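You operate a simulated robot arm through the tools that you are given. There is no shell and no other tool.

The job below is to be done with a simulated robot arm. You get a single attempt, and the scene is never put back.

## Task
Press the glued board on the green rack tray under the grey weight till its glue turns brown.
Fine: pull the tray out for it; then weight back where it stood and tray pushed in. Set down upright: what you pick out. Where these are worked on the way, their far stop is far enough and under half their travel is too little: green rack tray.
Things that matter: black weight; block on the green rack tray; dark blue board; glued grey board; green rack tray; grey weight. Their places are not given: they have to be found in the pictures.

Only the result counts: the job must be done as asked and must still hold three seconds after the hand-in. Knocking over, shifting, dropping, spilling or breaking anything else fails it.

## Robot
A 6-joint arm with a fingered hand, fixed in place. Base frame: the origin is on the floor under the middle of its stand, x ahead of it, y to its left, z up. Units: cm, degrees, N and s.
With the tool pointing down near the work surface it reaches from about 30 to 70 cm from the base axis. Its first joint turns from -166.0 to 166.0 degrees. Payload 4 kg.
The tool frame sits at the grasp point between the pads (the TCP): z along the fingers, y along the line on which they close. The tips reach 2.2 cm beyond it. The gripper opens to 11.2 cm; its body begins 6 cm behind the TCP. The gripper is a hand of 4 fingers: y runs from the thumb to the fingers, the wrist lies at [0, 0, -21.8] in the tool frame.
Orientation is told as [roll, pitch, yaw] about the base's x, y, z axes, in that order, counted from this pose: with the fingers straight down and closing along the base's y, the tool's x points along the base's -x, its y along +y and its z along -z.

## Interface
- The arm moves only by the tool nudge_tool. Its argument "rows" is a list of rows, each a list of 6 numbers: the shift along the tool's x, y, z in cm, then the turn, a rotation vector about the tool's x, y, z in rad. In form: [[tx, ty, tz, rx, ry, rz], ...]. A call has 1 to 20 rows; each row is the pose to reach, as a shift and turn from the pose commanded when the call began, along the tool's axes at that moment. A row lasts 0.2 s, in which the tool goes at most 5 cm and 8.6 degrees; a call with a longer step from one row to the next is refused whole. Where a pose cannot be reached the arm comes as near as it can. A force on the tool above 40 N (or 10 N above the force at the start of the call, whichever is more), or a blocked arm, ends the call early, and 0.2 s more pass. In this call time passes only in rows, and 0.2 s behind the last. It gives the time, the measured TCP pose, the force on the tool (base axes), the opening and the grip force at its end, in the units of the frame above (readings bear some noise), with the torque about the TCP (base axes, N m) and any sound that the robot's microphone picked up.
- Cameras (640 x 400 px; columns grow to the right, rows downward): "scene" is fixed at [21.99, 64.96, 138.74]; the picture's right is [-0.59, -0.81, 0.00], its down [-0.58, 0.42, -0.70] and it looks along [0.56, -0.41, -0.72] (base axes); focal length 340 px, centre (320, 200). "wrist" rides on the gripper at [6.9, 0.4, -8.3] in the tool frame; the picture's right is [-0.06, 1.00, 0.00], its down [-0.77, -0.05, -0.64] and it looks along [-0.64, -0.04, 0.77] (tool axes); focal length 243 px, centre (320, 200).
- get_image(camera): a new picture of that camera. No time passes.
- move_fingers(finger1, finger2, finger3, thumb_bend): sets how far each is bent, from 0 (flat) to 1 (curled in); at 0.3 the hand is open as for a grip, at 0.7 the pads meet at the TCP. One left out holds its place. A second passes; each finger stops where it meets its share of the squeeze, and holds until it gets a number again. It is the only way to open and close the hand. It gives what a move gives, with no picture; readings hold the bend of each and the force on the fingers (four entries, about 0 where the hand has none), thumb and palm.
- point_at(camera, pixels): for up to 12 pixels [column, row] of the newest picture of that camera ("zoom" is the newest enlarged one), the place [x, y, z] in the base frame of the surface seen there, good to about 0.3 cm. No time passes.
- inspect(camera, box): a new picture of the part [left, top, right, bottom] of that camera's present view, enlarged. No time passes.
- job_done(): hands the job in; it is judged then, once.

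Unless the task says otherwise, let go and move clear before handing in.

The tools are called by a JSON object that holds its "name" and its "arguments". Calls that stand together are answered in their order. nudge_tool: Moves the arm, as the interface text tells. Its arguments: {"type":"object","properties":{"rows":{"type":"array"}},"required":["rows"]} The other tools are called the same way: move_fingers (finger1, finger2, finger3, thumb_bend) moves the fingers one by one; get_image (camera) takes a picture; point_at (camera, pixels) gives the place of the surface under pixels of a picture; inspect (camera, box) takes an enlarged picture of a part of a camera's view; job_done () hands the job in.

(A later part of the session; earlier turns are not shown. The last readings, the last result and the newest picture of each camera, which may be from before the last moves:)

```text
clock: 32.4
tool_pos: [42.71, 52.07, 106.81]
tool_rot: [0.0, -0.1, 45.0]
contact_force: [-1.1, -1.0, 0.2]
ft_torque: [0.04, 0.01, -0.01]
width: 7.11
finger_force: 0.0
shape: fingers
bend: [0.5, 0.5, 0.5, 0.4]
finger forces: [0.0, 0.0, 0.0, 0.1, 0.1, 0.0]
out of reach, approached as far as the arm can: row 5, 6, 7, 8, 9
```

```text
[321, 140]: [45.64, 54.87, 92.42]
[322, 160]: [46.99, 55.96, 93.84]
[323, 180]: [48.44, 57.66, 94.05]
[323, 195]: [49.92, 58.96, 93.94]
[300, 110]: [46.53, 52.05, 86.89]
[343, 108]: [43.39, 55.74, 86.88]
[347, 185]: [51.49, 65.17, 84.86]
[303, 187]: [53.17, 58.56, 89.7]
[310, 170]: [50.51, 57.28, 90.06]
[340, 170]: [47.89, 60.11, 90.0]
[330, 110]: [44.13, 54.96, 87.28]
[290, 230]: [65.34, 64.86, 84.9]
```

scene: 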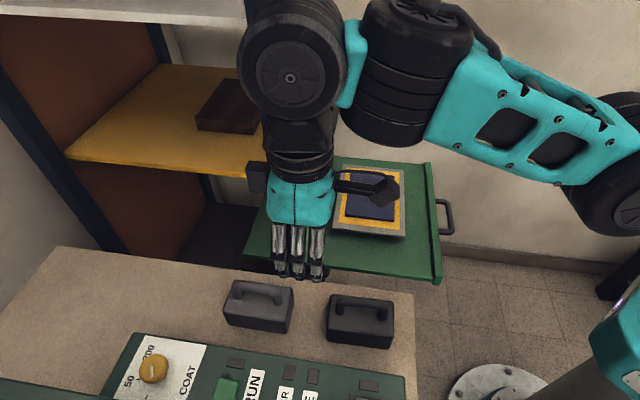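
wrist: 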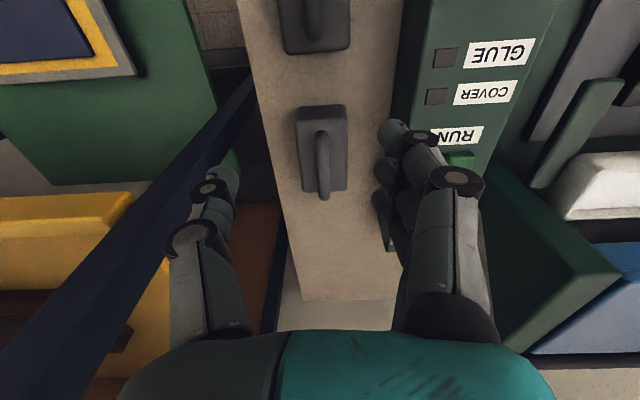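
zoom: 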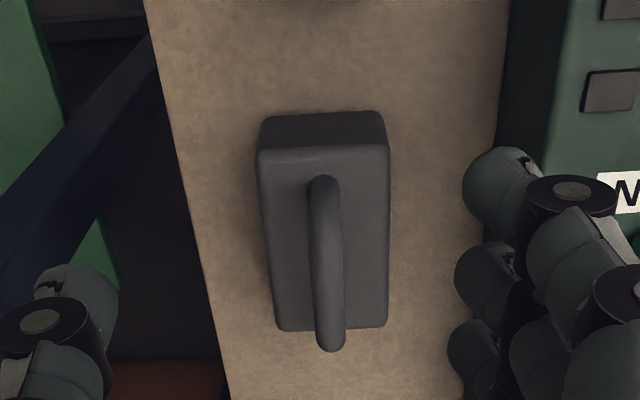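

The grey handle's centre is about [47.9, 57.0], bar top z 94.0, running along 45°; the body is about 9.2 × 5.4 cm with its near face at n≈−69.9. I tilt the tool 20° in place at safe height and see where it settles.

{"name": "nudge_tool", "arguments": {"rows": [[0.5, 0, 0, 0, -0.087, 0], [1.0, 0, 0, 0, -0.175, 0], [1.5, 0, 0, 0, -0.262, 0], [2.0, 0, 0, 0, -0.349, 0], [2.0, 0, 0, 0, -0.349, 0]]}}

{"name": "get_image", "arguments": {"camera": "scene"}}

{"name": "get_image", "arguments": {"camera": "wrist"}}

```text
clock: 33.6
tool_pos: [41.27, 50.77, 106.5]
tool_rot: [0.1, -20.0, 45.0]
contact_force: [0.4, -0.2, -0.7]
ft_torque: [-0.01, 0.01, 0.03]
width: 7.1
finger_force: 0.0
shape: fingers
bend: [0.5, 0.5, 0.5, 0.4]
finger forces: [0.0, 0.0, 0.1, 0.1, 0.0, 0.1]
out of reach, approached as far as the arm can: row 1, 2
```

```text
taken
```

scene: 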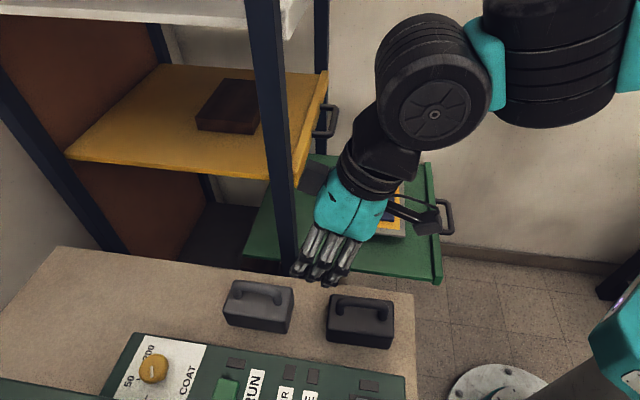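

```text
taken
```

wrist: 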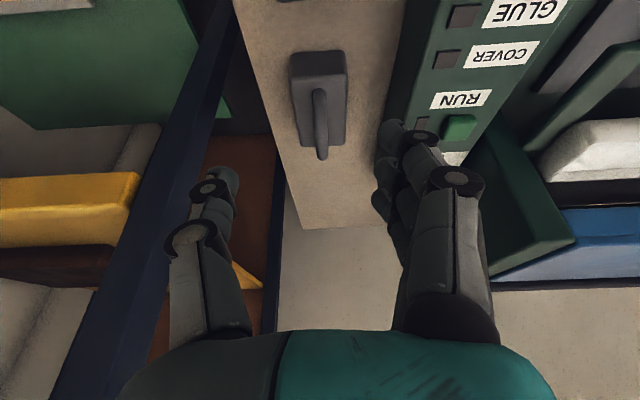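

The commanded pose was clipped to what's reachable and the 20° tilt brings the target within range. I move to 7–8 cm above the handle now.

{"name": "nudge_tool", "arguments": {"rows": [[-1.34, -0.06, 1.66, 0, 0, 0], [-2.68, -0.11, 3.32, 0, 0, 0], [-4.01, -0.17, 4.97, 0, 0, 0], [-5.35, -0.22, 6.63, 0, 0, 0], [-6.69, -0.28, 8.29, 0, 0, 0]]}}

{"name": "get_image", "arguments": {"camera": "scene"}}

{"name": "get_image", "arguments": {"camera": "wrist"}}

```text
clock: 34.8
tool_pos: [48.07, 56.95, 100.96]
tool_rot: [0.1, -19.9, 45.0]
contact_force: [0.2, 0.0, -0.7]
ft_torque: [0.0, 0.0, 0.0]
width: 7.05
finger_force: 0.1
shape: fingers
bend: [0.5, 0.5, 0.5, 0.4]
finger forces: [0.0, 0.1, 0.1, 0.1, 0.0, 0.1]
```

```text
taken
```

scene: 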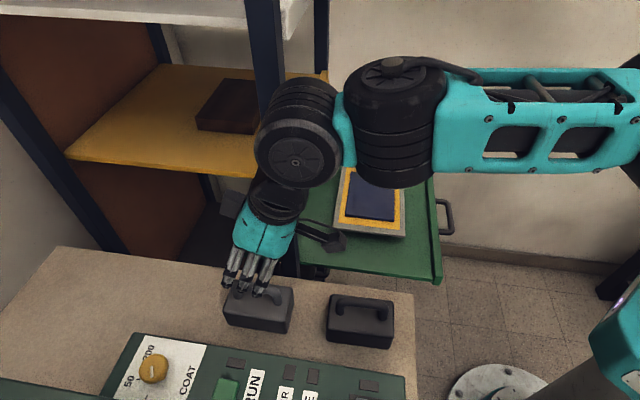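

```text
taken
```

wrist: 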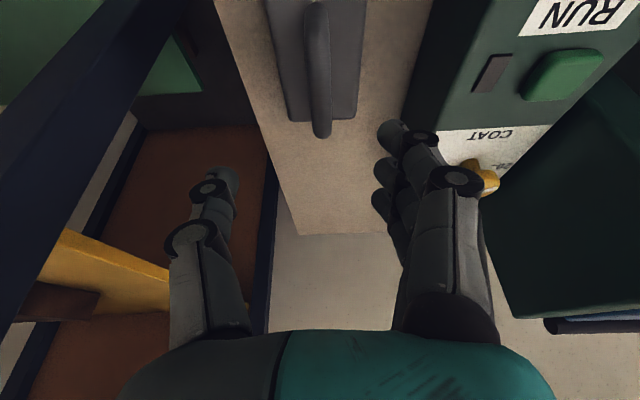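

The hand is now above the handle with no contact (wrist bar at (318,80)). I zoom in to find the handle's two ends before descending.

{"name": "inspect", "arguments": {"camera": "wrist", "box": [240, 0, 400, 160]}}

{"name": "inspect", "arguments": {"camera": "scene", "box": [200, 200, 320, 350]}}

{"name": "point_at", "arguments": {"camera": "wrist", "pixels": [[316, 5], [316, 20], [317, 50], [318, 80], [320, 110], [321, 125], [322, 135], [310, 100], [329, 100], [290, 118], [352, 115], [300, 60]]}}

```text
2.50 times, centred on (320, 80) of wrist
```

zoom: 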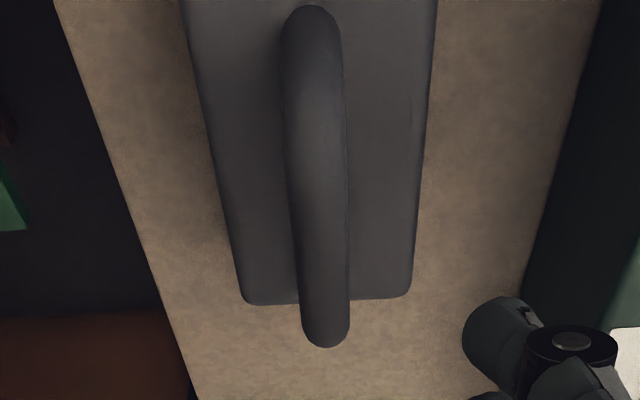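

```text
2.67 times, centred on (260, 275) of scene
```

zoom: 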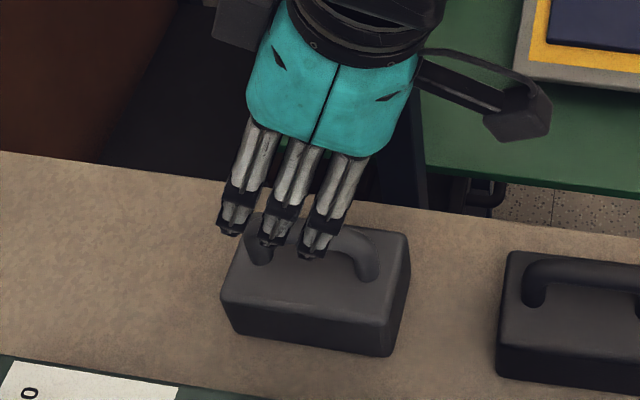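

```text
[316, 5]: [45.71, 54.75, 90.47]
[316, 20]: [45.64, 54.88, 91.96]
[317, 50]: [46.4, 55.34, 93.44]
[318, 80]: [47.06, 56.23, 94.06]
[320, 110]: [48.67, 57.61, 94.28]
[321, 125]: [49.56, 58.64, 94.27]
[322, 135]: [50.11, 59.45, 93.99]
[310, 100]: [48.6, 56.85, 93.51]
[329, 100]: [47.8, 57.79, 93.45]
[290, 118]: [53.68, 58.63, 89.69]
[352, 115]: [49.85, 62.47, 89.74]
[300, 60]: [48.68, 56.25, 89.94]
```

The handle spans n −70.9 to −77.6 (centre −74.25) at t≈6.42 with bar centre z≈93.5; the gap under it fits two fingers. I descend so that two fingers will fall inside the handle.

{"name": "nudge_tool", "arguments": {"rows": [[0.75, -0.04, 1.35, 0, 0, 0], [1.5, -0.08, 2.7, 0, 0, 0], [2.2, -0.12, 4.05, 0, 0, 0], [2.9, -0.15, 5.4, 0, 0, 0], [3.35, -0.17, 6.2, 0, 0, 0], [3.63, -0.18, 6.72, 0, 0, 0]]}}

{"name": "get_image", "arguments": {"camera": "wrist"}}

{"name": "inspect", "arguments": {"camera": "scene", "box": [190, 200, 350, 350]}}

```text
clock: 36.2
tool_pos: [47.31, 56.01, 93.26]
tool_rot: [0.0, -20.0, 45.0]
contact_force: [0.1, 0.0, -0.1]
ft_torque: [0.0, 0.0, -0.01]
width: 7.09
finger_force: 0.0
shape: fingers
bend: [0.5, 0.5, 0.5, 0.4]
finger forces: [0.3, 0.1, 0.0, 0.0, 0.0, 0.0]
```

```text
taken
```

wrist: 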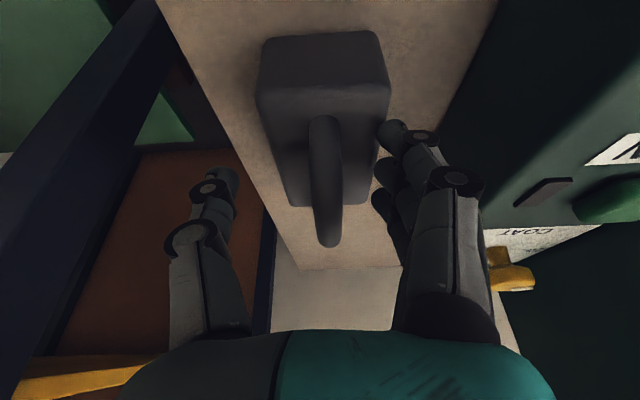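

```text
2.67 times, centred on (270, 275) of scene
```

zoom: 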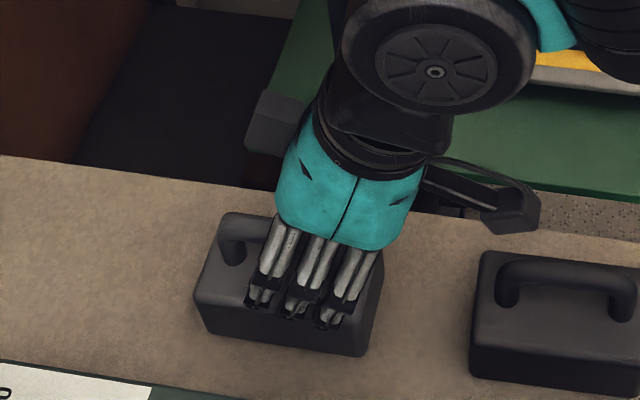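

No contact, and the bar is at (325,180) between thumb and fingers. I shift 0.3 cm outward so both inner fingers clear the handle's legs, then close the hand.

{"name": "nudge_tool", "arguments": {"rows": [[0.14, 0, -0.05, 0, 0, 0], [0.28, 0, -0.1, 0, 0, 0]]}}

{"name": "move_fingers", "arguments": {"finger1": 0.68, "finger2": 0.68, "finger3": 0.68, "thumb_bend": 0.6}}

{"name": "get_image", "arguments": {"camera": "wrist"}}

{"name": "inspect", "arguments": {"camera": "scene", "box": [190, 200, 350, 350]}}

```text
clock: 36.8
tool_pos: [47.06, 55.78, 93.29]
tool_rot: [0.0, -20.0, 45.1]
contact_force: [-0.3, -0.1, 0.7]
ft_torque: [-0.01, -0.02, -0.01]
width: 7.11
finger_force: 0.0
shape: fingers
bend: [0.5, 0.5, 0.5, 0.4]
finger forces: [0.1, 0.0, 0.0, 0.0, 0.1, 0.1]
```

```text
clock: 37.8
tool_pos: [47.05, 55.86, 93.24]
tool_rot: [-0.1, -20.1, 45.1]
contact_force: [-0.3, -1.4, 0.6]
ft_torque: [-0.01, 0.04, -0.02]
width: 2.16
finger_force: 0.1
shape: fingers
bend: [0.68, 0.68, 0.68, 0.6]
finger forces: [0.0, 0.0, 0.1, 0.1, 0.0, 0.0]
```

```text
taken
```

wrist: 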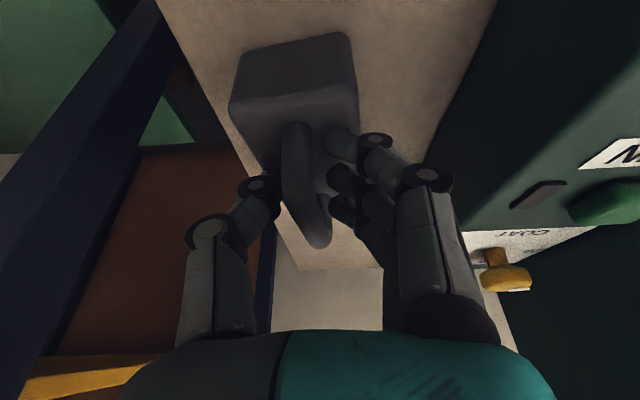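

```text
2.67 times, centred on (270, 275) of scene
```

zoom: 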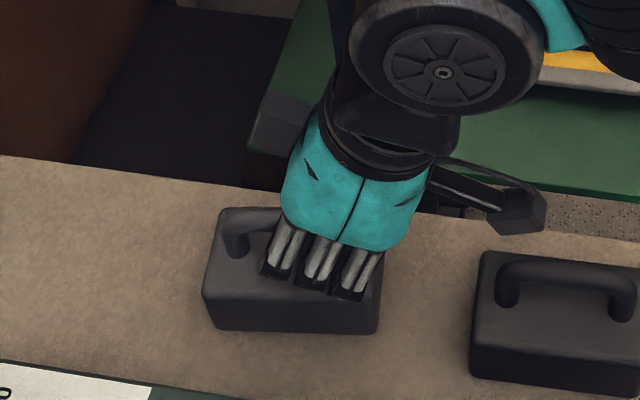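

The closing fingers pushed the weight about 1 cm sideways and turned it slightly, but it still stands upright with the bar between fingers and thumb. I measure the bar's position in the hand before closing further.

{"name": "inspect", "arguments": {"camera": "wrist", "box": [200, 20, 440, 260]}}

{"name": "point_at", "arguments": {"camera": "wrist", "pixels": [[296, 130], [296, 150], [300, 180], [308, 210], [316, 235], [232, 100], [352, 95], [345, 150], [345, 180], [342, 210], [258, 185], [260, 205]]}}

```text
1.67 times, centred on (320, 140) of wrist
```

zoom: 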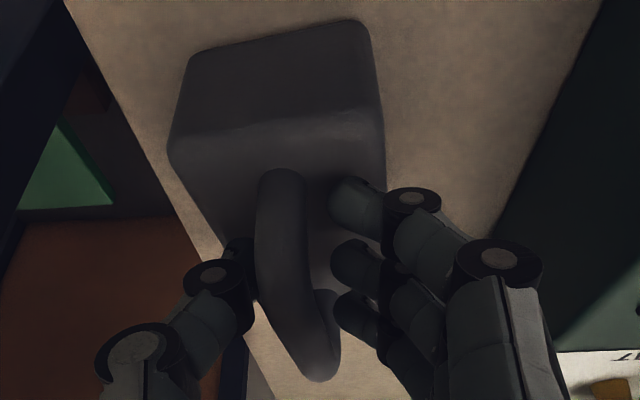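

```text
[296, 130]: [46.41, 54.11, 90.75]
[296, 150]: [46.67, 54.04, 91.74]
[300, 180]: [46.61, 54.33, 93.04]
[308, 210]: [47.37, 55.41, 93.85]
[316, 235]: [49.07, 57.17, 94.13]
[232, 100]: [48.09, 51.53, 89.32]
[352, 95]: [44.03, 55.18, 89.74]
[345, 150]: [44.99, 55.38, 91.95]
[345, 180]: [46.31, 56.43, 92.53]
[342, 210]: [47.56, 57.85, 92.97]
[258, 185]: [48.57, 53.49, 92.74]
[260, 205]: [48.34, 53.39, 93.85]
```

The bar has only translated about 0.8 cm (t≈5.65) and is bracketed by fingers and thumb, with the inner finger tips just below its underside. I close fully; each finger stops at its squeeze.

{"name": "move_fingers", "arguments": {"finger1": 0.85, "finger2": 0.85, "finger3": 0.85, "thumb_bend": 0.85}}

{"name": "inspect", "arguments": {"camera": "wrist", "box": [200, 20, 440, 260]}}

{"name": "inspect", "arguments": {"camera": "scene", "box": [190, 200, 350, 350]}}

```text
clock: 38.8
tool_pos: [47.13, 55.94, 93.19]
tool_rot: [0.1, -19.9, 45.0]
contact_force: [-0.5, 1.1, -12.8]
ft_torque: [0.03, 0.24, 0.04]
width: 0.83
finger_force: 20.7
shape: fingers
bend: [0.8, 0.81, 0.76, 0.71]
finger forces: [9.7, 0.0, 8.3, 0.1, 22.9, 0.1]
```

```text
1.67 times, centred on (320, 140) of wrist
```

zoom: 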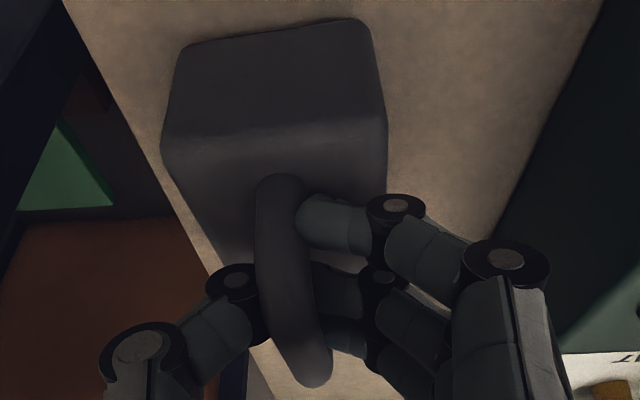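

```text
2.67 times, centred on (270, 275) of scene
```

zoom: 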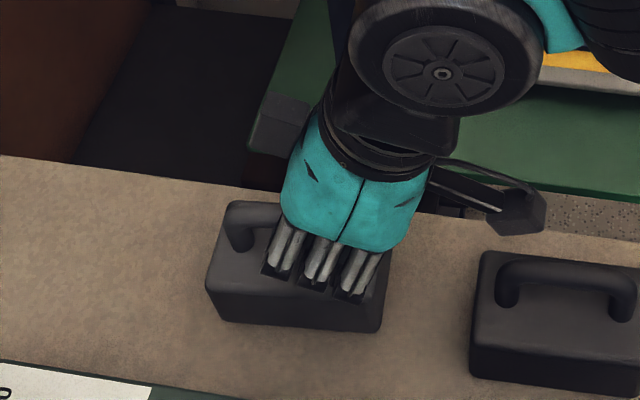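

A firm grip: finger 1 at 9.7 N, finger 3 at 8.3 N, thumb 23 N, and the hand already carries about 13 N. I lift 2 cm slowly and check.

{"name": "nudge_tool", "arguments": {"rows": [[-0.1, 0, -0.28, 0, 0, 0], [-0.24, 0, -0.66, 0, 0, 0], [-0.41, 0, -1.13, 0, 0, 0], [-0.58, 0, -1.6, 0, 0, 0], [-0.68, 0, -1.88, 0, 0, 0]]}}

{"name": "inspect", "arguments": {"camera": "wrist", "box": [200, 20, 440, 260]}}

{"name": "inspect", "arguments": {"camera": "scene", "box": [190, 200, 350, 350]}}

```text
clock: 40.0
tool_pos: [47.03, 55.85, 95.22]
tool_rot: [0.0, -19.9, 45.0]
contact_force: [-0.1, 0.6, -13.9]
ft_torque: [-0.08, 0.25, 0.0]
width: 0.78
finger_force: 20.3
shape: fingers
bend: [0.8, 0.81, 0.76, 0.72]
finger forces: [9.8, 0.0, 8.5, 0.0, 21.9, 0.1]
```

```text
1.67 times, centred on (320, 140) of wrist
```

zoom: 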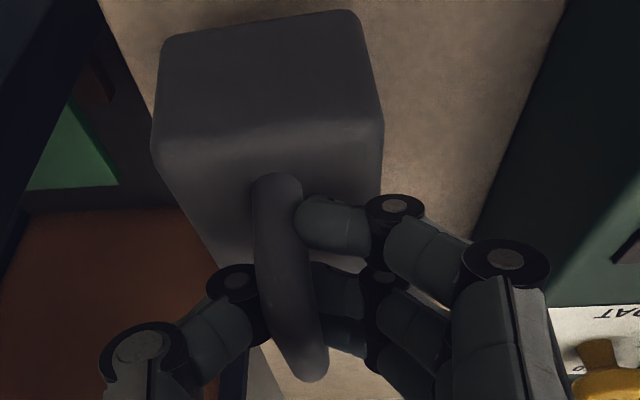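

```text
2.67 times, centred on (270, 275) of scene
```

zoom: 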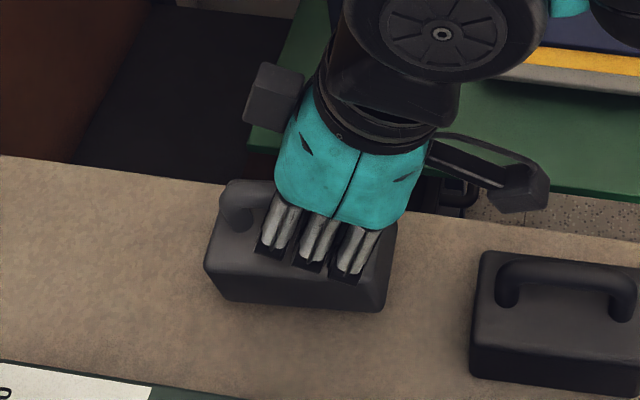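

The weight is off the bench (about 14 N, grip steady). I check whether it hangs level by measuring its top corners.

{"name": "point_at", "arguments": {"camera": "scene", "pixels": [[232, 285], [231, 294], [250, 299], [270, 304], [287, 309], [293, 292], [236, 308], [286, 315], [260, 310], [233, 302], [289, 300], [245, 277]]}}

{"name": "point_at", "arguments": {"camera": "wrist", "pixels": [[225, 110], [300, 100], [340, 95], [250, 130], [330, 125], [235, 60], [325, 50], [240, 90], [335, 80], [320, 230], [300, 170], [296, 140]]}}

```text
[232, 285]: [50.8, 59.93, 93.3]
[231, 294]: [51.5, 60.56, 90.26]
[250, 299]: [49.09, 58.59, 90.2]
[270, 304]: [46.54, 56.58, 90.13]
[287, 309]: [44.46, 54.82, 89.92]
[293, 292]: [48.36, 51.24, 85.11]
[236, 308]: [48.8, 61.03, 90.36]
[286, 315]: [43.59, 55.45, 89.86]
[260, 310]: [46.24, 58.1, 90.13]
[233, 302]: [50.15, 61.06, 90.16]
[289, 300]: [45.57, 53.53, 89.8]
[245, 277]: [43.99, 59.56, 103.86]
```

```text
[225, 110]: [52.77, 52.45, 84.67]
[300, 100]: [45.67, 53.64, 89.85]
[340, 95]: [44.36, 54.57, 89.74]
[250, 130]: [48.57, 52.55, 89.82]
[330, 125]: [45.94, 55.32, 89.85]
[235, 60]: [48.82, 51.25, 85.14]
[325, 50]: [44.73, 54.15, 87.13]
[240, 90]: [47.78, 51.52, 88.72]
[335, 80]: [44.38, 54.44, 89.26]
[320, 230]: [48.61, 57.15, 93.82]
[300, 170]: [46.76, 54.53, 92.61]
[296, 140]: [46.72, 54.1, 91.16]
```

Those readings came from the older full pictures, so I take fresh ones.

{"name": "get_image", "arguments": {"camera": "scene"}}

{"name": "get_image", "arguments": {"camera": "wrist"}}

{"name": "point_at", "arguments": {"camera": "scene", "pixels": [[231, 292], [232, 285], [240, 298], [260, 304], [287, 311], [292, 296], [238, 308], [286, 313], [262, 310], [233, 298], [289, 303], [266, 300]]}}

{"name": "point_at", "arguments": {"camera": "wrist", "pixels": [[228, 115], [300, 105], [335, 95], [250, 125], [330, 120], [260, 100], [235, 60], [325, 50], [250, 90], [335, 80], [310, 220], [295, 140]]}}

```text
taken
```

scene: 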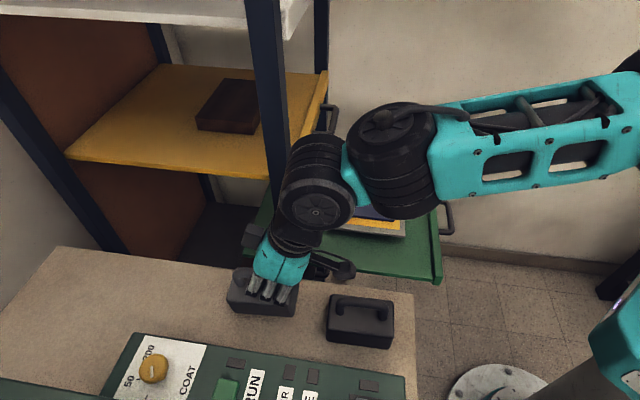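

```text
taken
```

wrist: 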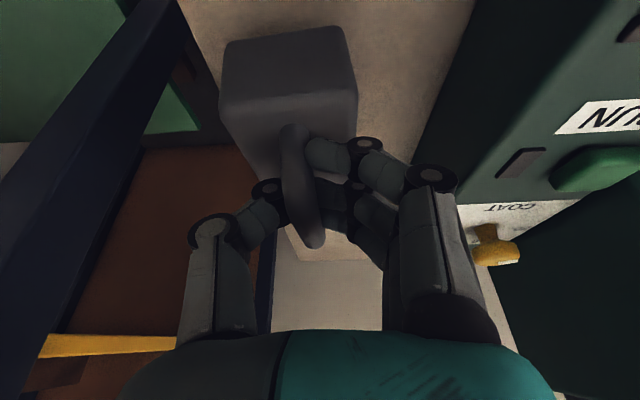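

```text
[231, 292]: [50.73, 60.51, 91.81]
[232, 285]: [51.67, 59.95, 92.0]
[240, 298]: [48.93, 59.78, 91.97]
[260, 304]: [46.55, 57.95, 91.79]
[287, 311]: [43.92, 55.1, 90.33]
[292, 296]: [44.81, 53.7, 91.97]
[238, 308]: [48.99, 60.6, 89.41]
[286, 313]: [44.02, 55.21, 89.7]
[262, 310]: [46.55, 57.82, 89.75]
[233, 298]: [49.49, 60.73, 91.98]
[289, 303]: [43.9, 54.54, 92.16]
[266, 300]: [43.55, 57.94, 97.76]
```

```text
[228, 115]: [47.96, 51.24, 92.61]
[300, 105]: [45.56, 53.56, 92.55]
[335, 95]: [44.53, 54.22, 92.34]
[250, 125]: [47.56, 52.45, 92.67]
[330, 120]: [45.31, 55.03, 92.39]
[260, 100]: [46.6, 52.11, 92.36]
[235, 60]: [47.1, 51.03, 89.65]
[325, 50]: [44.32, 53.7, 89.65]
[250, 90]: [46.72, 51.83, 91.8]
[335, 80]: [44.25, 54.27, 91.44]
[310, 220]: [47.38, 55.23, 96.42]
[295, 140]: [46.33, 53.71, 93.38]
```

The weight hangs nearly level (top z 91.8–92.6, about 3–4° roll) with its yaw kept. I lift it higher and then diagonally outward, clearing the black weight and the post.

{"name": "nudge_tool", "arguments": {"rows": [[-0.21, 0, -0.56, 0, 0, 0], [-0.62, 0, -1.69, 0, 0, 0], [-1.09, 0, -3.01, 0, 0, 0], [-1.57, 0, -4.32, 0, 0, 0], [-0.98, 0, -5.6, 0, 0, 0], [-0.19, 0, -6.95, 0, 0, 0], [0.69, 0, -8.34, 0, 0, 0], [1.57, 0, -9.72, 0, 0, 0], [2.45, 0, -11.11, 0, 0, 0], [3.33, 0, -12.49, 0, 0, 0], [4.21, 0, -13.88, 0, 0, 0], [5.04, 0, -14.82, 0, 0, 0], [5.54, 0, -15.22, 0, 0, 0]]}}

{"name": "get_image", "arguments": {"camera": "scene"}}

{"name": "get_image", "arguments": {"camera": "wrist"}}

```text
clock: 42.8
tool_pos: [39.79, 48.31, 107.65]
tool_rot: [0.0, -19.9, 44.9]
contact_force: [0.1, -0.2, -13.1]
ft_torque: [0.0, 0.3, -0.02]
width: 0.82
finger_force: 20.3
shape: fingers
bend: [0.8, 0.81, 0.76, 0.72]
finger forces: [9.6, 0.0, 8.1, 0.0, 22.1, 0.1]
```

```text
taken
```

scene: 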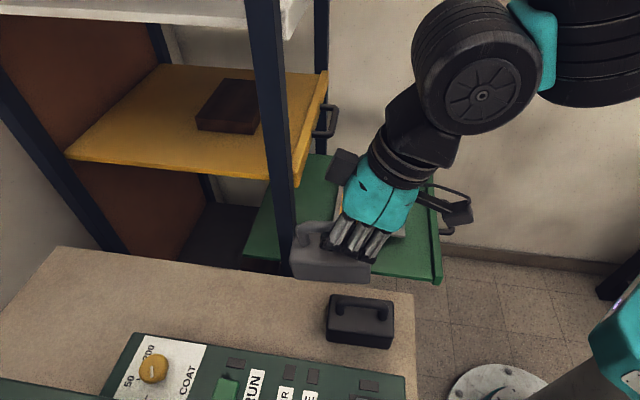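

```text
taken
```

wrist: 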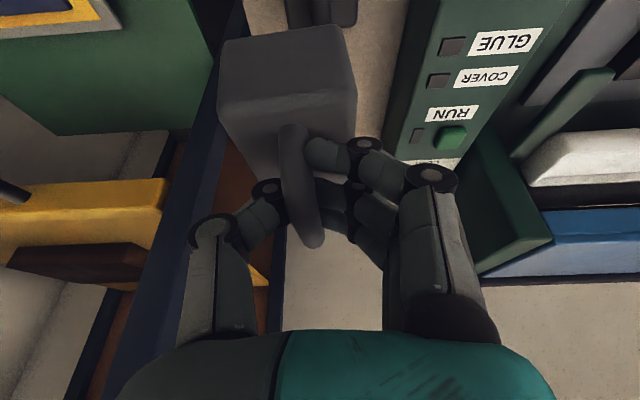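

The weight is held steadily (13 N) above the bench. I carry it sideways over to the tray, staying outward of the post.

{"name": "nudge_tool", "arguments": {"rows": [[0.38, -0.4, -0.14, 0, 0, 0], [1.22, -1.2, -0.44, 0, 0, 0], [2.26, -2.4, -0.82, 0, 0, 0], [3.38, -4.0, -1.23, 0, 0, 0], [4.51, -5.8, -1.64, 0, 0, 0], [5.64, -7.7, -2.05, 0, 0, 0], [6.77, -9.6, -2.46, 0, 0, 0], [7.8, -11.5, -2.84, 0, 0, 0], [8.65, -13.4, -3.15, 0, 0, 0], [9.21, -15.4, -3.35, 0, 0, 0], [9.59, -17.4, -3.49, 0, 0, 0], [9.68, -19.4, -3.52, 0, 0, 0], [9.68, -21.4, -3.52, 0, 0, 0], [9.68, -23.4, -3.52, 0, 0, 0], [9.68, -25.4, -3.52, 0, 0, 0], [9.68, -27.4, -3.52, 0, 0, 0], [9.68, -29.2, -3.52, 0, 0, 0], [9.68, -30.7, -3.52, 0, 0, 0], [9.68, -31.6, -3.52, 0, 0, 0], [9.68, -32.0, -3.52, 0, 0, 0]]}}

{"name": "get_image", "arguments": {"camera": "scene"}}

{"name": "get_image", "arguments": {"camera": "wrist"}}

```text
clock: 47.0
tool_pos: [55.02, 18.42, 107.58]
tool_rot: [0.2, -19.9, 45.0]
contact_force: [0.1, -0.6, -13.5]
ft_torque: [-0.03, 0.26, 0.02]
width: 0.82
finger_force: 19.9
shape: fingers
bend: [0.81, 0.81, 0.76, 0.72]
finger forces: [9.8, 0.1, 7.0, 0.0, 23.1, 0.1]
```

```text
taken
```

scene: 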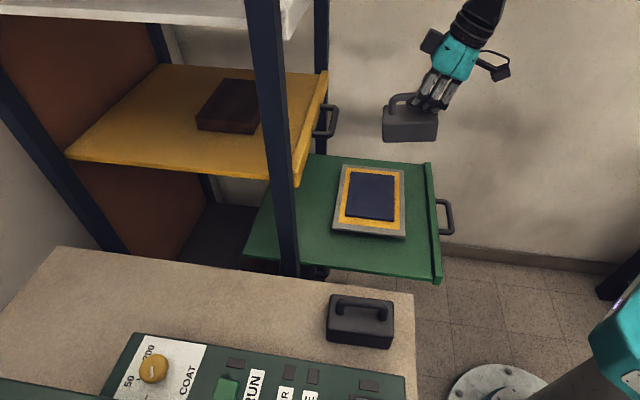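

```text
taken
```

wrist: 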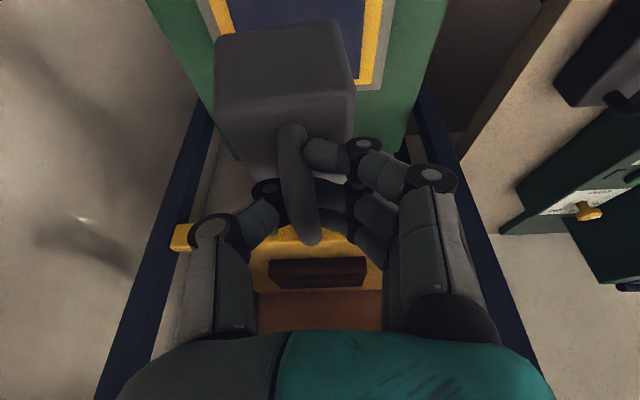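

The weight hangs above the tray, and the stack is fully visible at (372,198). I zoom to measure the blue board and the held weight.

{"name": "inspect", "arguments": {"camera": "scene", "box": [310, 140, 470, 290]}}

{"name": "point_at", "arguments": {"camera": "zoom", "pixels": [[252, 95], [354, 104], [232, 245], [350, 255], [295, 175], [238, 88], [368, 95], [212, 285], [360, 300], [200, 260], [300, 285], [290, 310]]}}

{"name": "inspect", "arguments": {"camera": "scene", "box": [360, 60, 480, 160]}}

{"name": "point_at", "arguments": {"camera": "scene", "pixels": [[386, 108], [384, 116], [400, 119], [420, 119], [434, 118], [390, 138], [410, 140], [432, 140], [400, 97], [390, 103], [437, 120], [386, 137]]}}

{"name": "point_at", "arguments": {"camera": "wrist", "pixels": [[225, 105], [345, 98], [280, 102], [235, 120], [340, 115], [225, 45], [335, 30], [280, 60], [290, 135], [300, 170], [315, 230], [260, 115]]}}

```text
2.67 times, centred on (390, 215) of scene
```

zoom: 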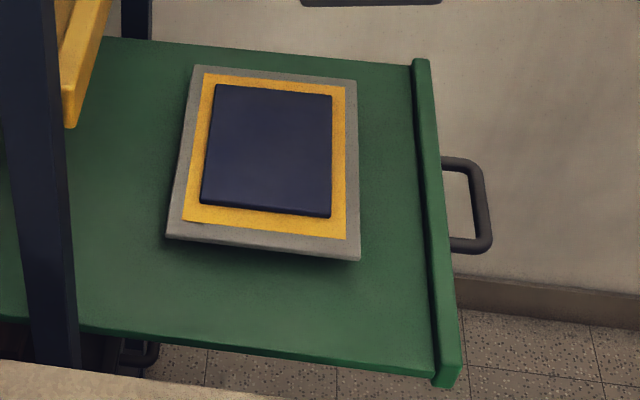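

```text
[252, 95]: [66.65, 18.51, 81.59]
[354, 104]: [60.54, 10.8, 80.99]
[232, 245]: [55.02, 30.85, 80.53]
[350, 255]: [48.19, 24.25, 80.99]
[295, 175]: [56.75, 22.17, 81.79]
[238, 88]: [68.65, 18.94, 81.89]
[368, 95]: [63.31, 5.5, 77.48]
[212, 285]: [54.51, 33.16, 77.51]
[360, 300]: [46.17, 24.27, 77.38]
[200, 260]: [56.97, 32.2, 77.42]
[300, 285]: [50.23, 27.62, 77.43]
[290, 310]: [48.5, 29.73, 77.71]
```

```text
4.00 times, centred on (420, 110) of scene
```

zoom: 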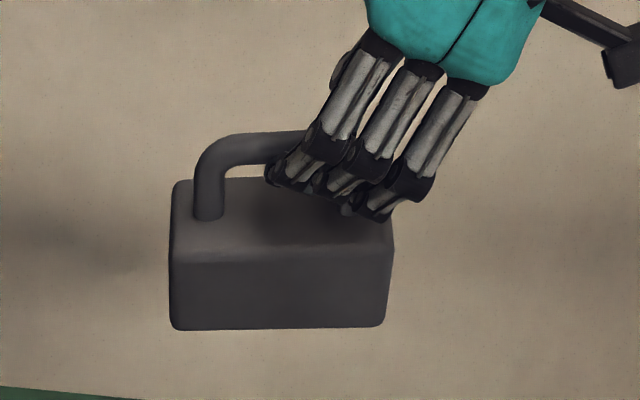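

```text
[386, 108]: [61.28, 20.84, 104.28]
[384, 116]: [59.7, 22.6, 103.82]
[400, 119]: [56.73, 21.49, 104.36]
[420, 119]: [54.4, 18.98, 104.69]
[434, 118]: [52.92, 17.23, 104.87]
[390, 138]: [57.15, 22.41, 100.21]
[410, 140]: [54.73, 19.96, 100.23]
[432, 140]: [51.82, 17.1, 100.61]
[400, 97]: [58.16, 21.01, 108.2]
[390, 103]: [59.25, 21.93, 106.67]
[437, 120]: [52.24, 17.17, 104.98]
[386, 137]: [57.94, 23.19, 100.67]
```

```text
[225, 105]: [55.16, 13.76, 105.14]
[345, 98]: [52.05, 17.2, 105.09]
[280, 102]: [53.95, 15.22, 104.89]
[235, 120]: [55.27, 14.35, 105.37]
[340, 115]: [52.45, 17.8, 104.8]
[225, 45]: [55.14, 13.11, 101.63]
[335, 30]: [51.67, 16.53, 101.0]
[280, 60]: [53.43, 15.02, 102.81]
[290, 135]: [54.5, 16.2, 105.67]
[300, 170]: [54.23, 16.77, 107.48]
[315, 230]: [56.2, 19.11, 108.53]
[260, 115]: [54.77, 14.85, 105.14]
```

The held weight droops about 6° at its far end, which I can level by tilting the tool a bit more. I measure the blue board's corners to find its centre.

{"name": "point_at", "arguments": {"camera": "scene", "pixels": [[352.5, 174], [392.5, 178], [347.5, 214], [392, 219], [371, 196], [345, 167], [402, 172], [334.5, 228], [403, 235], [430, 168], [437, 278], [370, 225]]}}

```text
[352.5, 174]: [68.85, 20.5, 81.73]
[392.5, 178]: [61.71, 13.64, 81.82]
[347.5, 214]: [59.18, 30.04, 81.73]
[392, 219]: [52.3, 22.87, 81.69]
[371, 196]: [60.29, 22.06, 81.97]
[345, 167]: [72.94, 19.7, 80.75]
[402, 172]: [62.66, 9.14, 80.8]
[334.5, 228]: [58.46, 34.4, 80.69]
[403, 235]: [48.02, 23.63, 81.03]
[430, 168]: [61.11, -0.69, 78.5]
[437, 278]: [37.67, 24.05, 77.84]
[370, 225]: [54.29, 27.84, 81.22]
```

The blue board's centre is [60.5, 21.8, 81.8] (9.9 × 13.6 cm) and the weight's centre sits about 1.7 cm inward of the TCP. I bring it above the centre at reduced height, levelling it by 0.1 rad.

{"name": "nudge_tool", "arguments": {"rows": [[-0.03, -0.03, 0.5, 0, -0.005, 0], [-0.09, -0.08, 1.5, 0, -0.015, 0], [-0.16, -0.15, 2.8, 0, -0.027, 0], [-0.25, -0.23, 4.2, 0, -0.04, 0], [-0.33, -0.31, 5.7, 0, -0.053, 0], [-0.42, -0.39, 7.2, 0, -0.066, 0], [-0.51, -0.47, 8.7, 0, -0.079, 0], [-0.59, -0.55, 10.1, 0, -0.09, 0], [-0.65, -0.6, 11.0, 0, -0.097, 0], [-0.68, -0.62, 11.51, 0, -0.1, 0]]}}

{"name": "get_image", "arguments": {"camera": "scene"}}

{"name": "get_image", "arguments": {"camera": "wrist"}}

{"name": "inspect", "arguments": {"camera": "scene", "box": [320, 90, 480, 250]}}

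```text
clock: 49.2
tool_pos: [58.82, 21.26, 97.02]
tool_rot: [0.0, -25.7, 45.0]
contact_force: [-0.2, 0.6, -14.1]
ft_torque: [-0.05, 0.32, 0.0]
width: 0.84
finger_force: 20.9
shape: fingers
bend: [0.81, 0.81, 0.76, 0.72]
finger forces: [10.8, 0.0, 7.2, 0.0, 24.0, 0.0]
```

```text
taken
```

scene: 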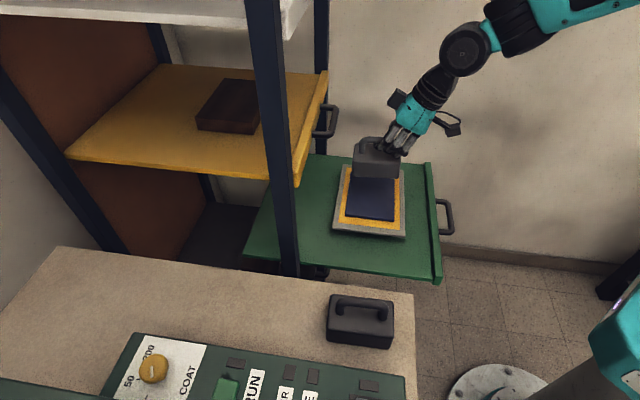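

```text
taken
```

wrist: 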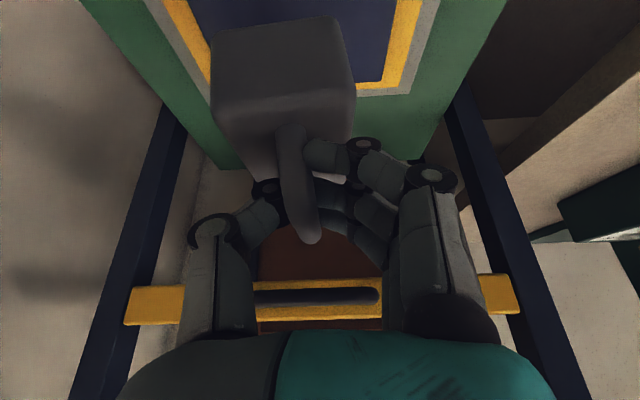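

```text
2.50 times, centred on (400, 170) of scene
```

zoom: 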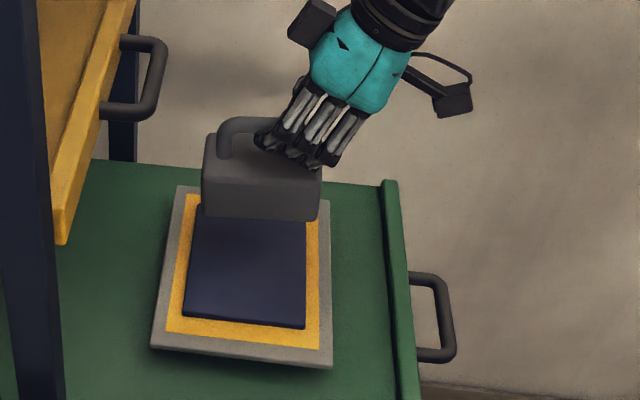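

The weight looks level now above the blue board. I verify its corners before lowering.

{"name": "point_at", "arguments": {"camera": "scene", "pixels": [[355, 146], [354.5, 155], [370, 158], [385, 159], [397, 160], [355.5, 173], [375, 175], [396, 176], [356, 165], [395, 168], [380, 150], [362, 155]]}}

{"name": "point_at", "arguments": {"camera": "wrist", "pixels": [[218, 105], [345, 97], [283, 102], [230, 118], [340, 112], [218, 45], [335, 30], [280, 60], [290, 135], [300, 170], [312, 230], [215, 100]]}}

```text
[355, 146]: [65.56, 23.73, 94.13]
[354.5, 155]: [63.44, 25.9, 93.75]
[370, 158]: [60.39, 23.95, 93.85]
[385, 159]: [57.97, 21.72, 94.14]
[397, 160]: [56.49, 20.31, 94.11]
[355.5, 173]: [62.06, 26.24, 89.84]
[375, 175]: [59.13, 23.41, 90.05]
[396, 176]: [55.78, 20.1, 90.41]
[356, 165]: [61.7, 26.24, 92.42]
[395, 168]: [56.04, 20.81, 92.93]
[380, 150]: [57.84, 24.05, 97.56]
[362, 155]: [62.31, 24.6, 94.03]
```

```text
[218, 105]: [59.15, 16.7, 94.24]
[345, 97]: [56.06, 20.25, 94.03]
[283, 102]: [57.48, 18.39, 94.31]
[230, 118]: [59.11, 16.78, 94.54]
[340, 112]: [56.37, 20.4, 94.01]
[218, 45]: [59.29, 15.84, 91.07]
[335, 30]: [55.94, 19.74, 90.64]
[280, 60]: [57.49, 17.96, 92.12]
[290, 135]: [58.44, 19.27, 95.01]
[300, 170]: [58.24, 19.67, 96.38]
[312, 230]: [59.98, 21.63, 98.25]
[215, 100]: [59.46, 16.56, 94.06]
```

The weight is level within about 1–2° and centred within 0.3 cm of the blue board. I lower it 6.5 cm, leaving a small gap.

{"name": "nudge_tool", "arguments": {"rows": [[0.4, 0.03, 0.7, 0, 0, 0], [0.95, 0.06, 1.7, 0, 0, 0], [1.5, 0.1, 2.75, 0, 0, 0], [2.05, 0.13, 3.8, 0, 0, 0], [2.5, 0.16, 4.65, 0, 0, 0], [2.85, 0.18, 5.3, 0, 0, 0], [3.09, 0.2, 5.73, 0, 0, 0]]}}

{"name": "get_image", "arguments": {"camera": "scene"}}

{"name": "inspect", "arguments": {"camera": "scene", "box": [320, 110, 480, 260]}}

```text
clock: 50.8
tool_pos: [58.46, 21.05, 90.63]
tool_rot: [0.0, -25.7, 45.0]
contact_force: [-0.1, 1.0, -14.1]
ft_torque: [-0.01, 0.32, -0.03]
width: 0.79
finger_force: 20.9
shape: fingers
bend: [0.81, 0.81, 0.76, 0.72]
finger forces: [10.6, 0.0, 6.9, 0.0, 24.2, 0.0]
```

```text
taken
```

scene: 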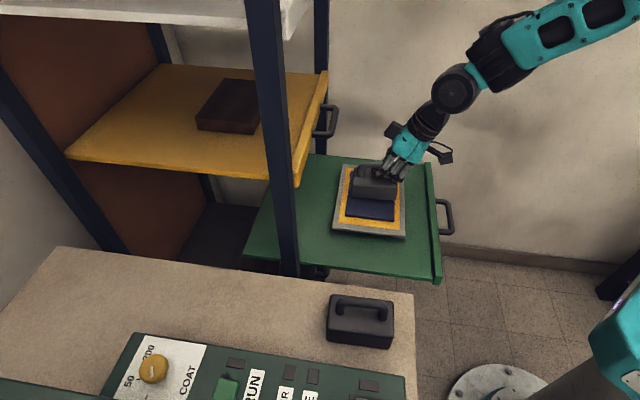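

```text
2.67 times, centred on (400, 185) of scene
```

zoom: 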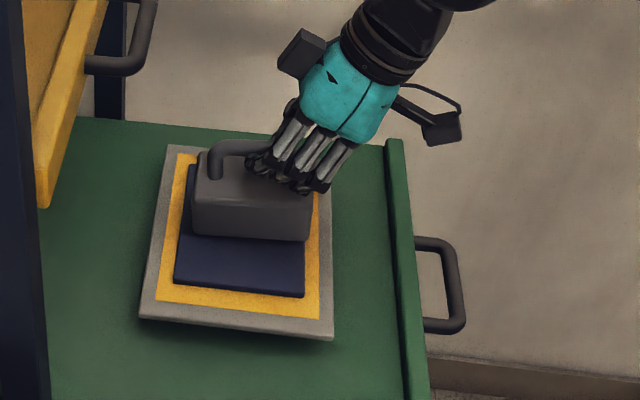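

Still hanging free (14 N) with a small gap. I lower in small steps until the load transfers to the board.

{"name": "nudge_tool", "arguments": {"rows": [[0.07, 0, 0.135, 0, 0, 0], [0.13, 0, 0.27, 0, 0, 0], [0.2, 0, 0.405, 0, 0, 0], [0.26, 0, 0.54, 0, 0, 0], [0.3, 0, 0.63, 0, 0, 0]]}}

```text
clock: 52.0
tool_pos: [58.41, 21.19, 89.92]
tool_rot: [0.0, -25.7, 45.0]
contact_force: [-0.4, -0.7, -10.2]
ft_torque: [0.06, 0.26, -0.03]
width: 0.79
finger_force: 21.1
shape: fingers
bend: [0.81, 0.81, 0.76, 0.72]
finger forces: [10.7, 0.1, 6.7, 0.0, 24.3, 0.0]
```

The load fell to 10 N, so the weight has just touched down. I lower a little more until it is supported.

{"name": "nudge_tool", "arguments": {"rows": [[0.04, 0, 0.09, 0, 0, 0], [0.08, 0, 0.18, 0, 0, 0]]}}

```text
clock: 52.6
tool_pos: [58.35, 21.35, 89.83]
tool_rot: [-0.1, -25.7, 45.0]
contact_force: [-0.3, -1.1, -9.8]
ft_torque: [0.08, 0.18, -0.02]
width: 0.78
finger_force: 12.2
shape: fingers
bend: [0.81, 0.81, 0.77, 0.72]
finger forces: [10.3, 0.1, 6.5, 0.0, 7.7, 0.0]
```

Load is now 9.8 N and the thumb has started to unload; I go on down gently.

{"name": "nudge_tool", "arguments": {"rows": [[0.04, 0, 0.09, 0, 0, 0], [0.08, 0, 0.18, 0, 0, 0]]}}

{"name": "get_image", "arguments": {"camera": "wrist"}}

{"name": "get_image", "arguments": {"camera": "scene"}}

{"name": "inspect", "arguments": {"camera": "scene", "box": [320, 110, 480, 260]}}

```text
clock: 53.2
tool_pos: [58.48, 21.3, 89.58]
tool_rot: [0.1, -25.8, 45.1]
contact_force: [-0.4, -2.5, -5.1]
ft_torque: [0.08, 0.16, -0.03]
width: 0.83
finger_force: 12.9
shape: fingers
bend: [0.81, 0.81, 0.77, 0.72]
finger forces: [10.4, 0.0, 6.0, 0.1, 9.2, 0.1]
```

```text
taken
```

wrist: 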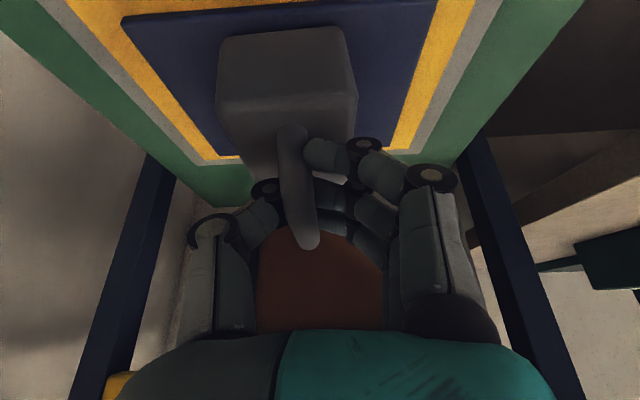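

```text
taken
```

scene: 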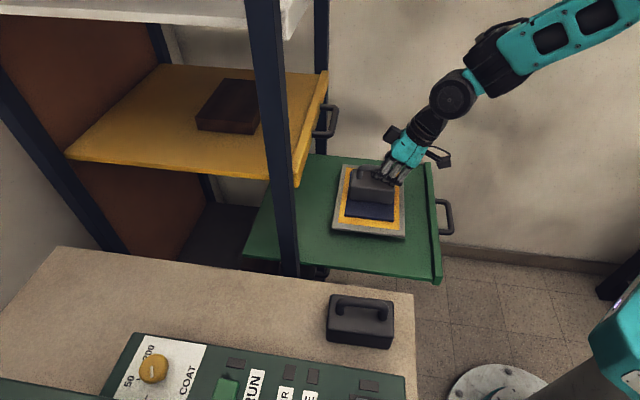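

```text
2.67 times, centred on (400, 185) of scene
```

zoom: 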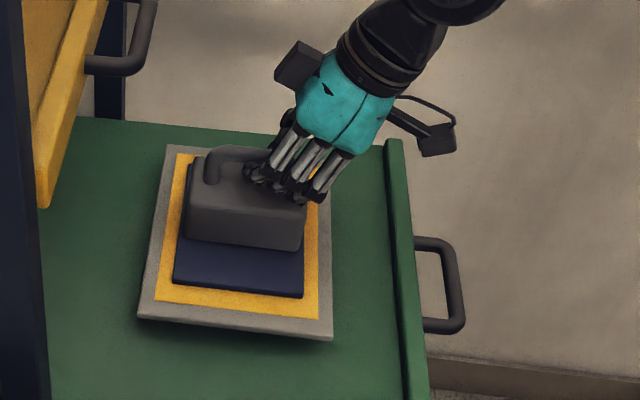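

About 5 N remains; the weight sits centred on the blue board (wrist: between columns 217 and 357). I lower a last 0.15 cm and open the hand.

{"name": "nudge_tool", "arguments": {"rows": [[0.03, 0, 0.07, 0, 0, 0], [0.07, 0, 0.14, 0, 0, 0]]}}

{"name": "move_fingers", "arguments": {"finger1": 0.5, "finger2": 0.5, "finger3": 0.5, "thumb_bend": 0.4}}

{"name": "get_image", "arguments": {"camera": "wrist"}}

{"name": "get_image", "arguments": {"camera": "scene"}}

{"name": "inspect", "arguments": {"camera": "scene", "box": [320, 110, 480, 260]}}

```text
clock: 53.8
tool_pos: [58.5, 21.14, 89.5]
tool_rot: [-0.1, -25.8, 45.0]
contact_force: [0.7, -3.2, 1.5]
ft_torque: [0.04, 0.19, -0.01]
width: 0.79
finger_force: 13.9
shape: fingers
bend: [0.81, 0.82, 0.77, 0.72]
finger forces: [10.7, 0.1, 5.6, 0.0, 11.7, 0.0]
```

```text
clock: 54.8
tool_pos: [58.58, 21.31, 89.62]
tool_rot: [-0.1, -25.8, 45.0]
contact_force: [2.8, -0.5, 13.1]
ft_torque: [-0.03, 0.13, -0.03]
width: 5.02
finger_force: 6.9
shape: fingers
bend: [0.74, 0.5, 0.5, 0.4]
finger forces: [13.0, 0.1, 0.0, 0.0, 0.0, 0.0]
```

```text
taken
```

wrist: 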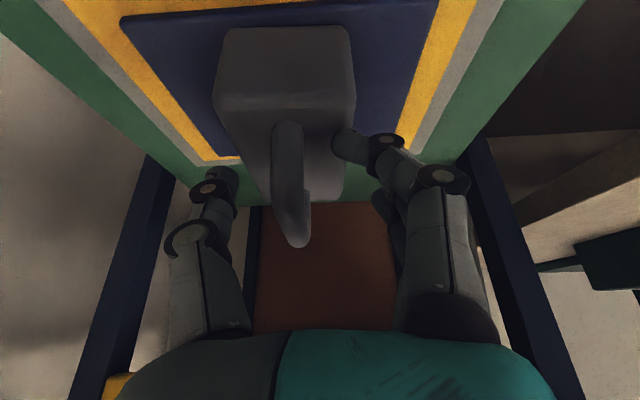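

```text
taken
```

scene: 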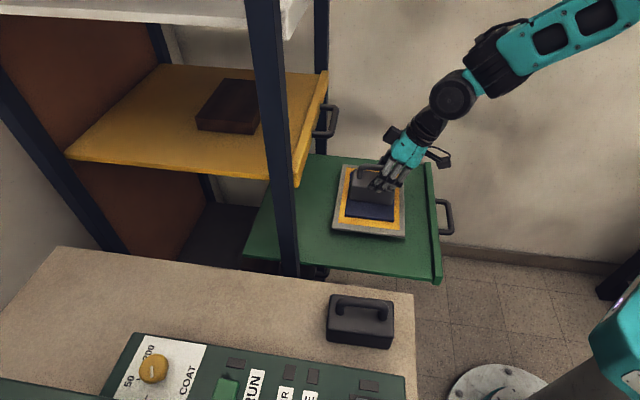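

```text
2.67 times, centred on (400, 185) of scene
```

zoom: 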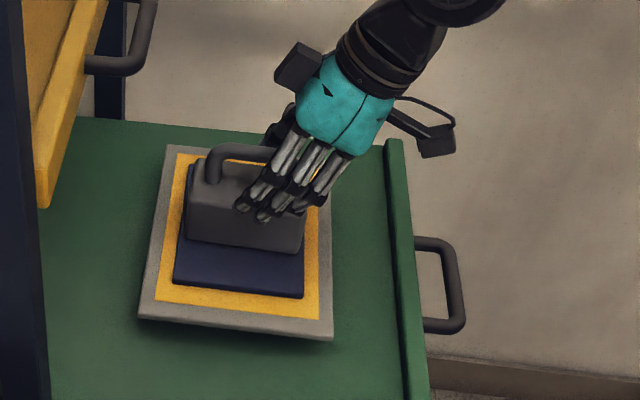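

Finger 1 is stuck at 0.74 because its tip presses on the weight's top (13 N upward). I raise the tool gently so it frees itself.

{"name": "nudge_tool", "arguments": {"rows": [[-0.09, 0, -0.18, 0, 0, 0], [-0.22, 0, -0.45, 0, 0, 0], [-0.43, 0, -0.9, 0, 0, 0]]}}

{"name": "get_image", "arguments": {"camera": "wrist"}}

```text
clock: 55.6
tool_pos: [58.33, 21.13, 90.23]
tool_rot: [0.1, -25.5, 45.0]
contact_force: [-0.7, 0.4, -1.0]
ft_torque: [0.01, -0.04, -0.01]
width: 7.06
finger_force: 0.0
shape: fingers
bend: [0.5, 0.5, 0.5, 0.4]
finger forces: [0.1, 0.1, 0.1, 0.0, 0.0, 0.0]
```

```text
taken
```

wrist: 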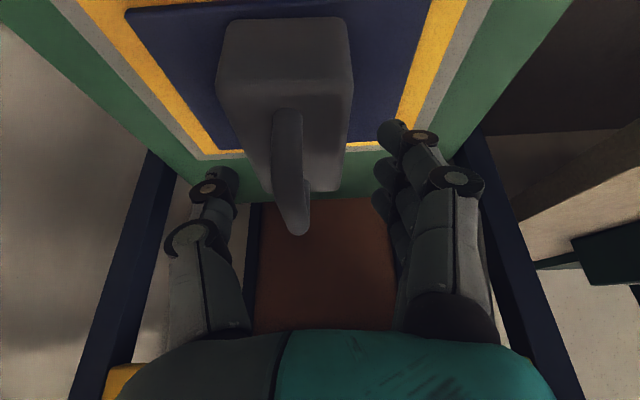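

All fingers are free and the weight stands upright on the blue board. I raise the hand straight up out of the way and then watch the glue's colour.

{"name": "nudge_tool", "arguments": {"rows": [[-0.43, 0, -0.9, 0, 0, 0], [-1.09, 0, -2.25, 0, 0, 0], [-1.95, 0, -4.05, 0, 0, 0], [-2.82, 0, -5.86, 0, 0, 0], [-3.69, 0, -7.66, 0, 0, 0], [-4.34, 0, -9.01, 0, 0, 0], [-4.34, 0, -9.01, 0, 0, 0], [-4.34, 0, -9.01, 0, 0, 0], [-4.34, 0, -9.01, 0, 0, 0], [-4.34, 0, -9.01, 0, 0, 0], [-4.34, 0, -9.01, 0, 0, 0], [-4.34, 0, -9.01, 0, 0, 0], [-4.34, 0, -9.01, 0, 0, 0], [-4.34, 0, -9.01, 0, 0, 0], [-4.34, 0, -9.01, 0, 0, 0], [-4.34, 0, -9.01, 0, 0, 0], [-4.34, 0, -9.01, 0, 0, 0], [-4.34, 0, -9.01, 0, 0, 0], [-4.34, 0, -9.01, 0, 0, 0], [-4.34, 0, -9.01, 0, 0, 0]]}}

{"name": "get_image", "arguments": {"camera": "scene"}}

{"name": "inspect", "arguments": {"camera": "scene", "box": [310, 140, 470, 260]}}

```text
clock: 59.8
tool_pos: [58.35, 21.22, 100.35]
tool_rot: [0.0, -25.7, 45.1]
contact_force: [0.4, -1.0, -0.6]
ft_torque: [0.0, 0.0, 0.02]
width: 7.09
finger_force: 0.0
shape: fingers
bend: [0.5, 0.5, 0.5, 0.4]
finger forces: [0.1, 0.1, 0.0, 0.0, 0.1, 0.0]
```

```text
taken
```

scene: 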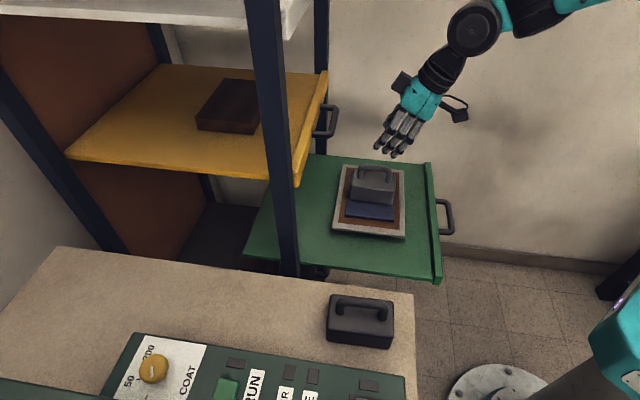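

```text
3.33 times, centred on (390, 200) of scene
```

zoom: 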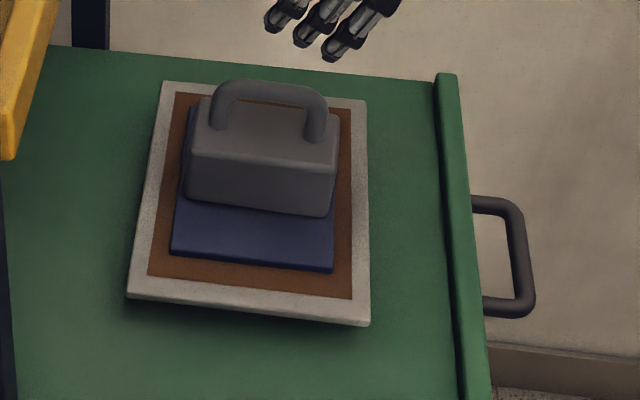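

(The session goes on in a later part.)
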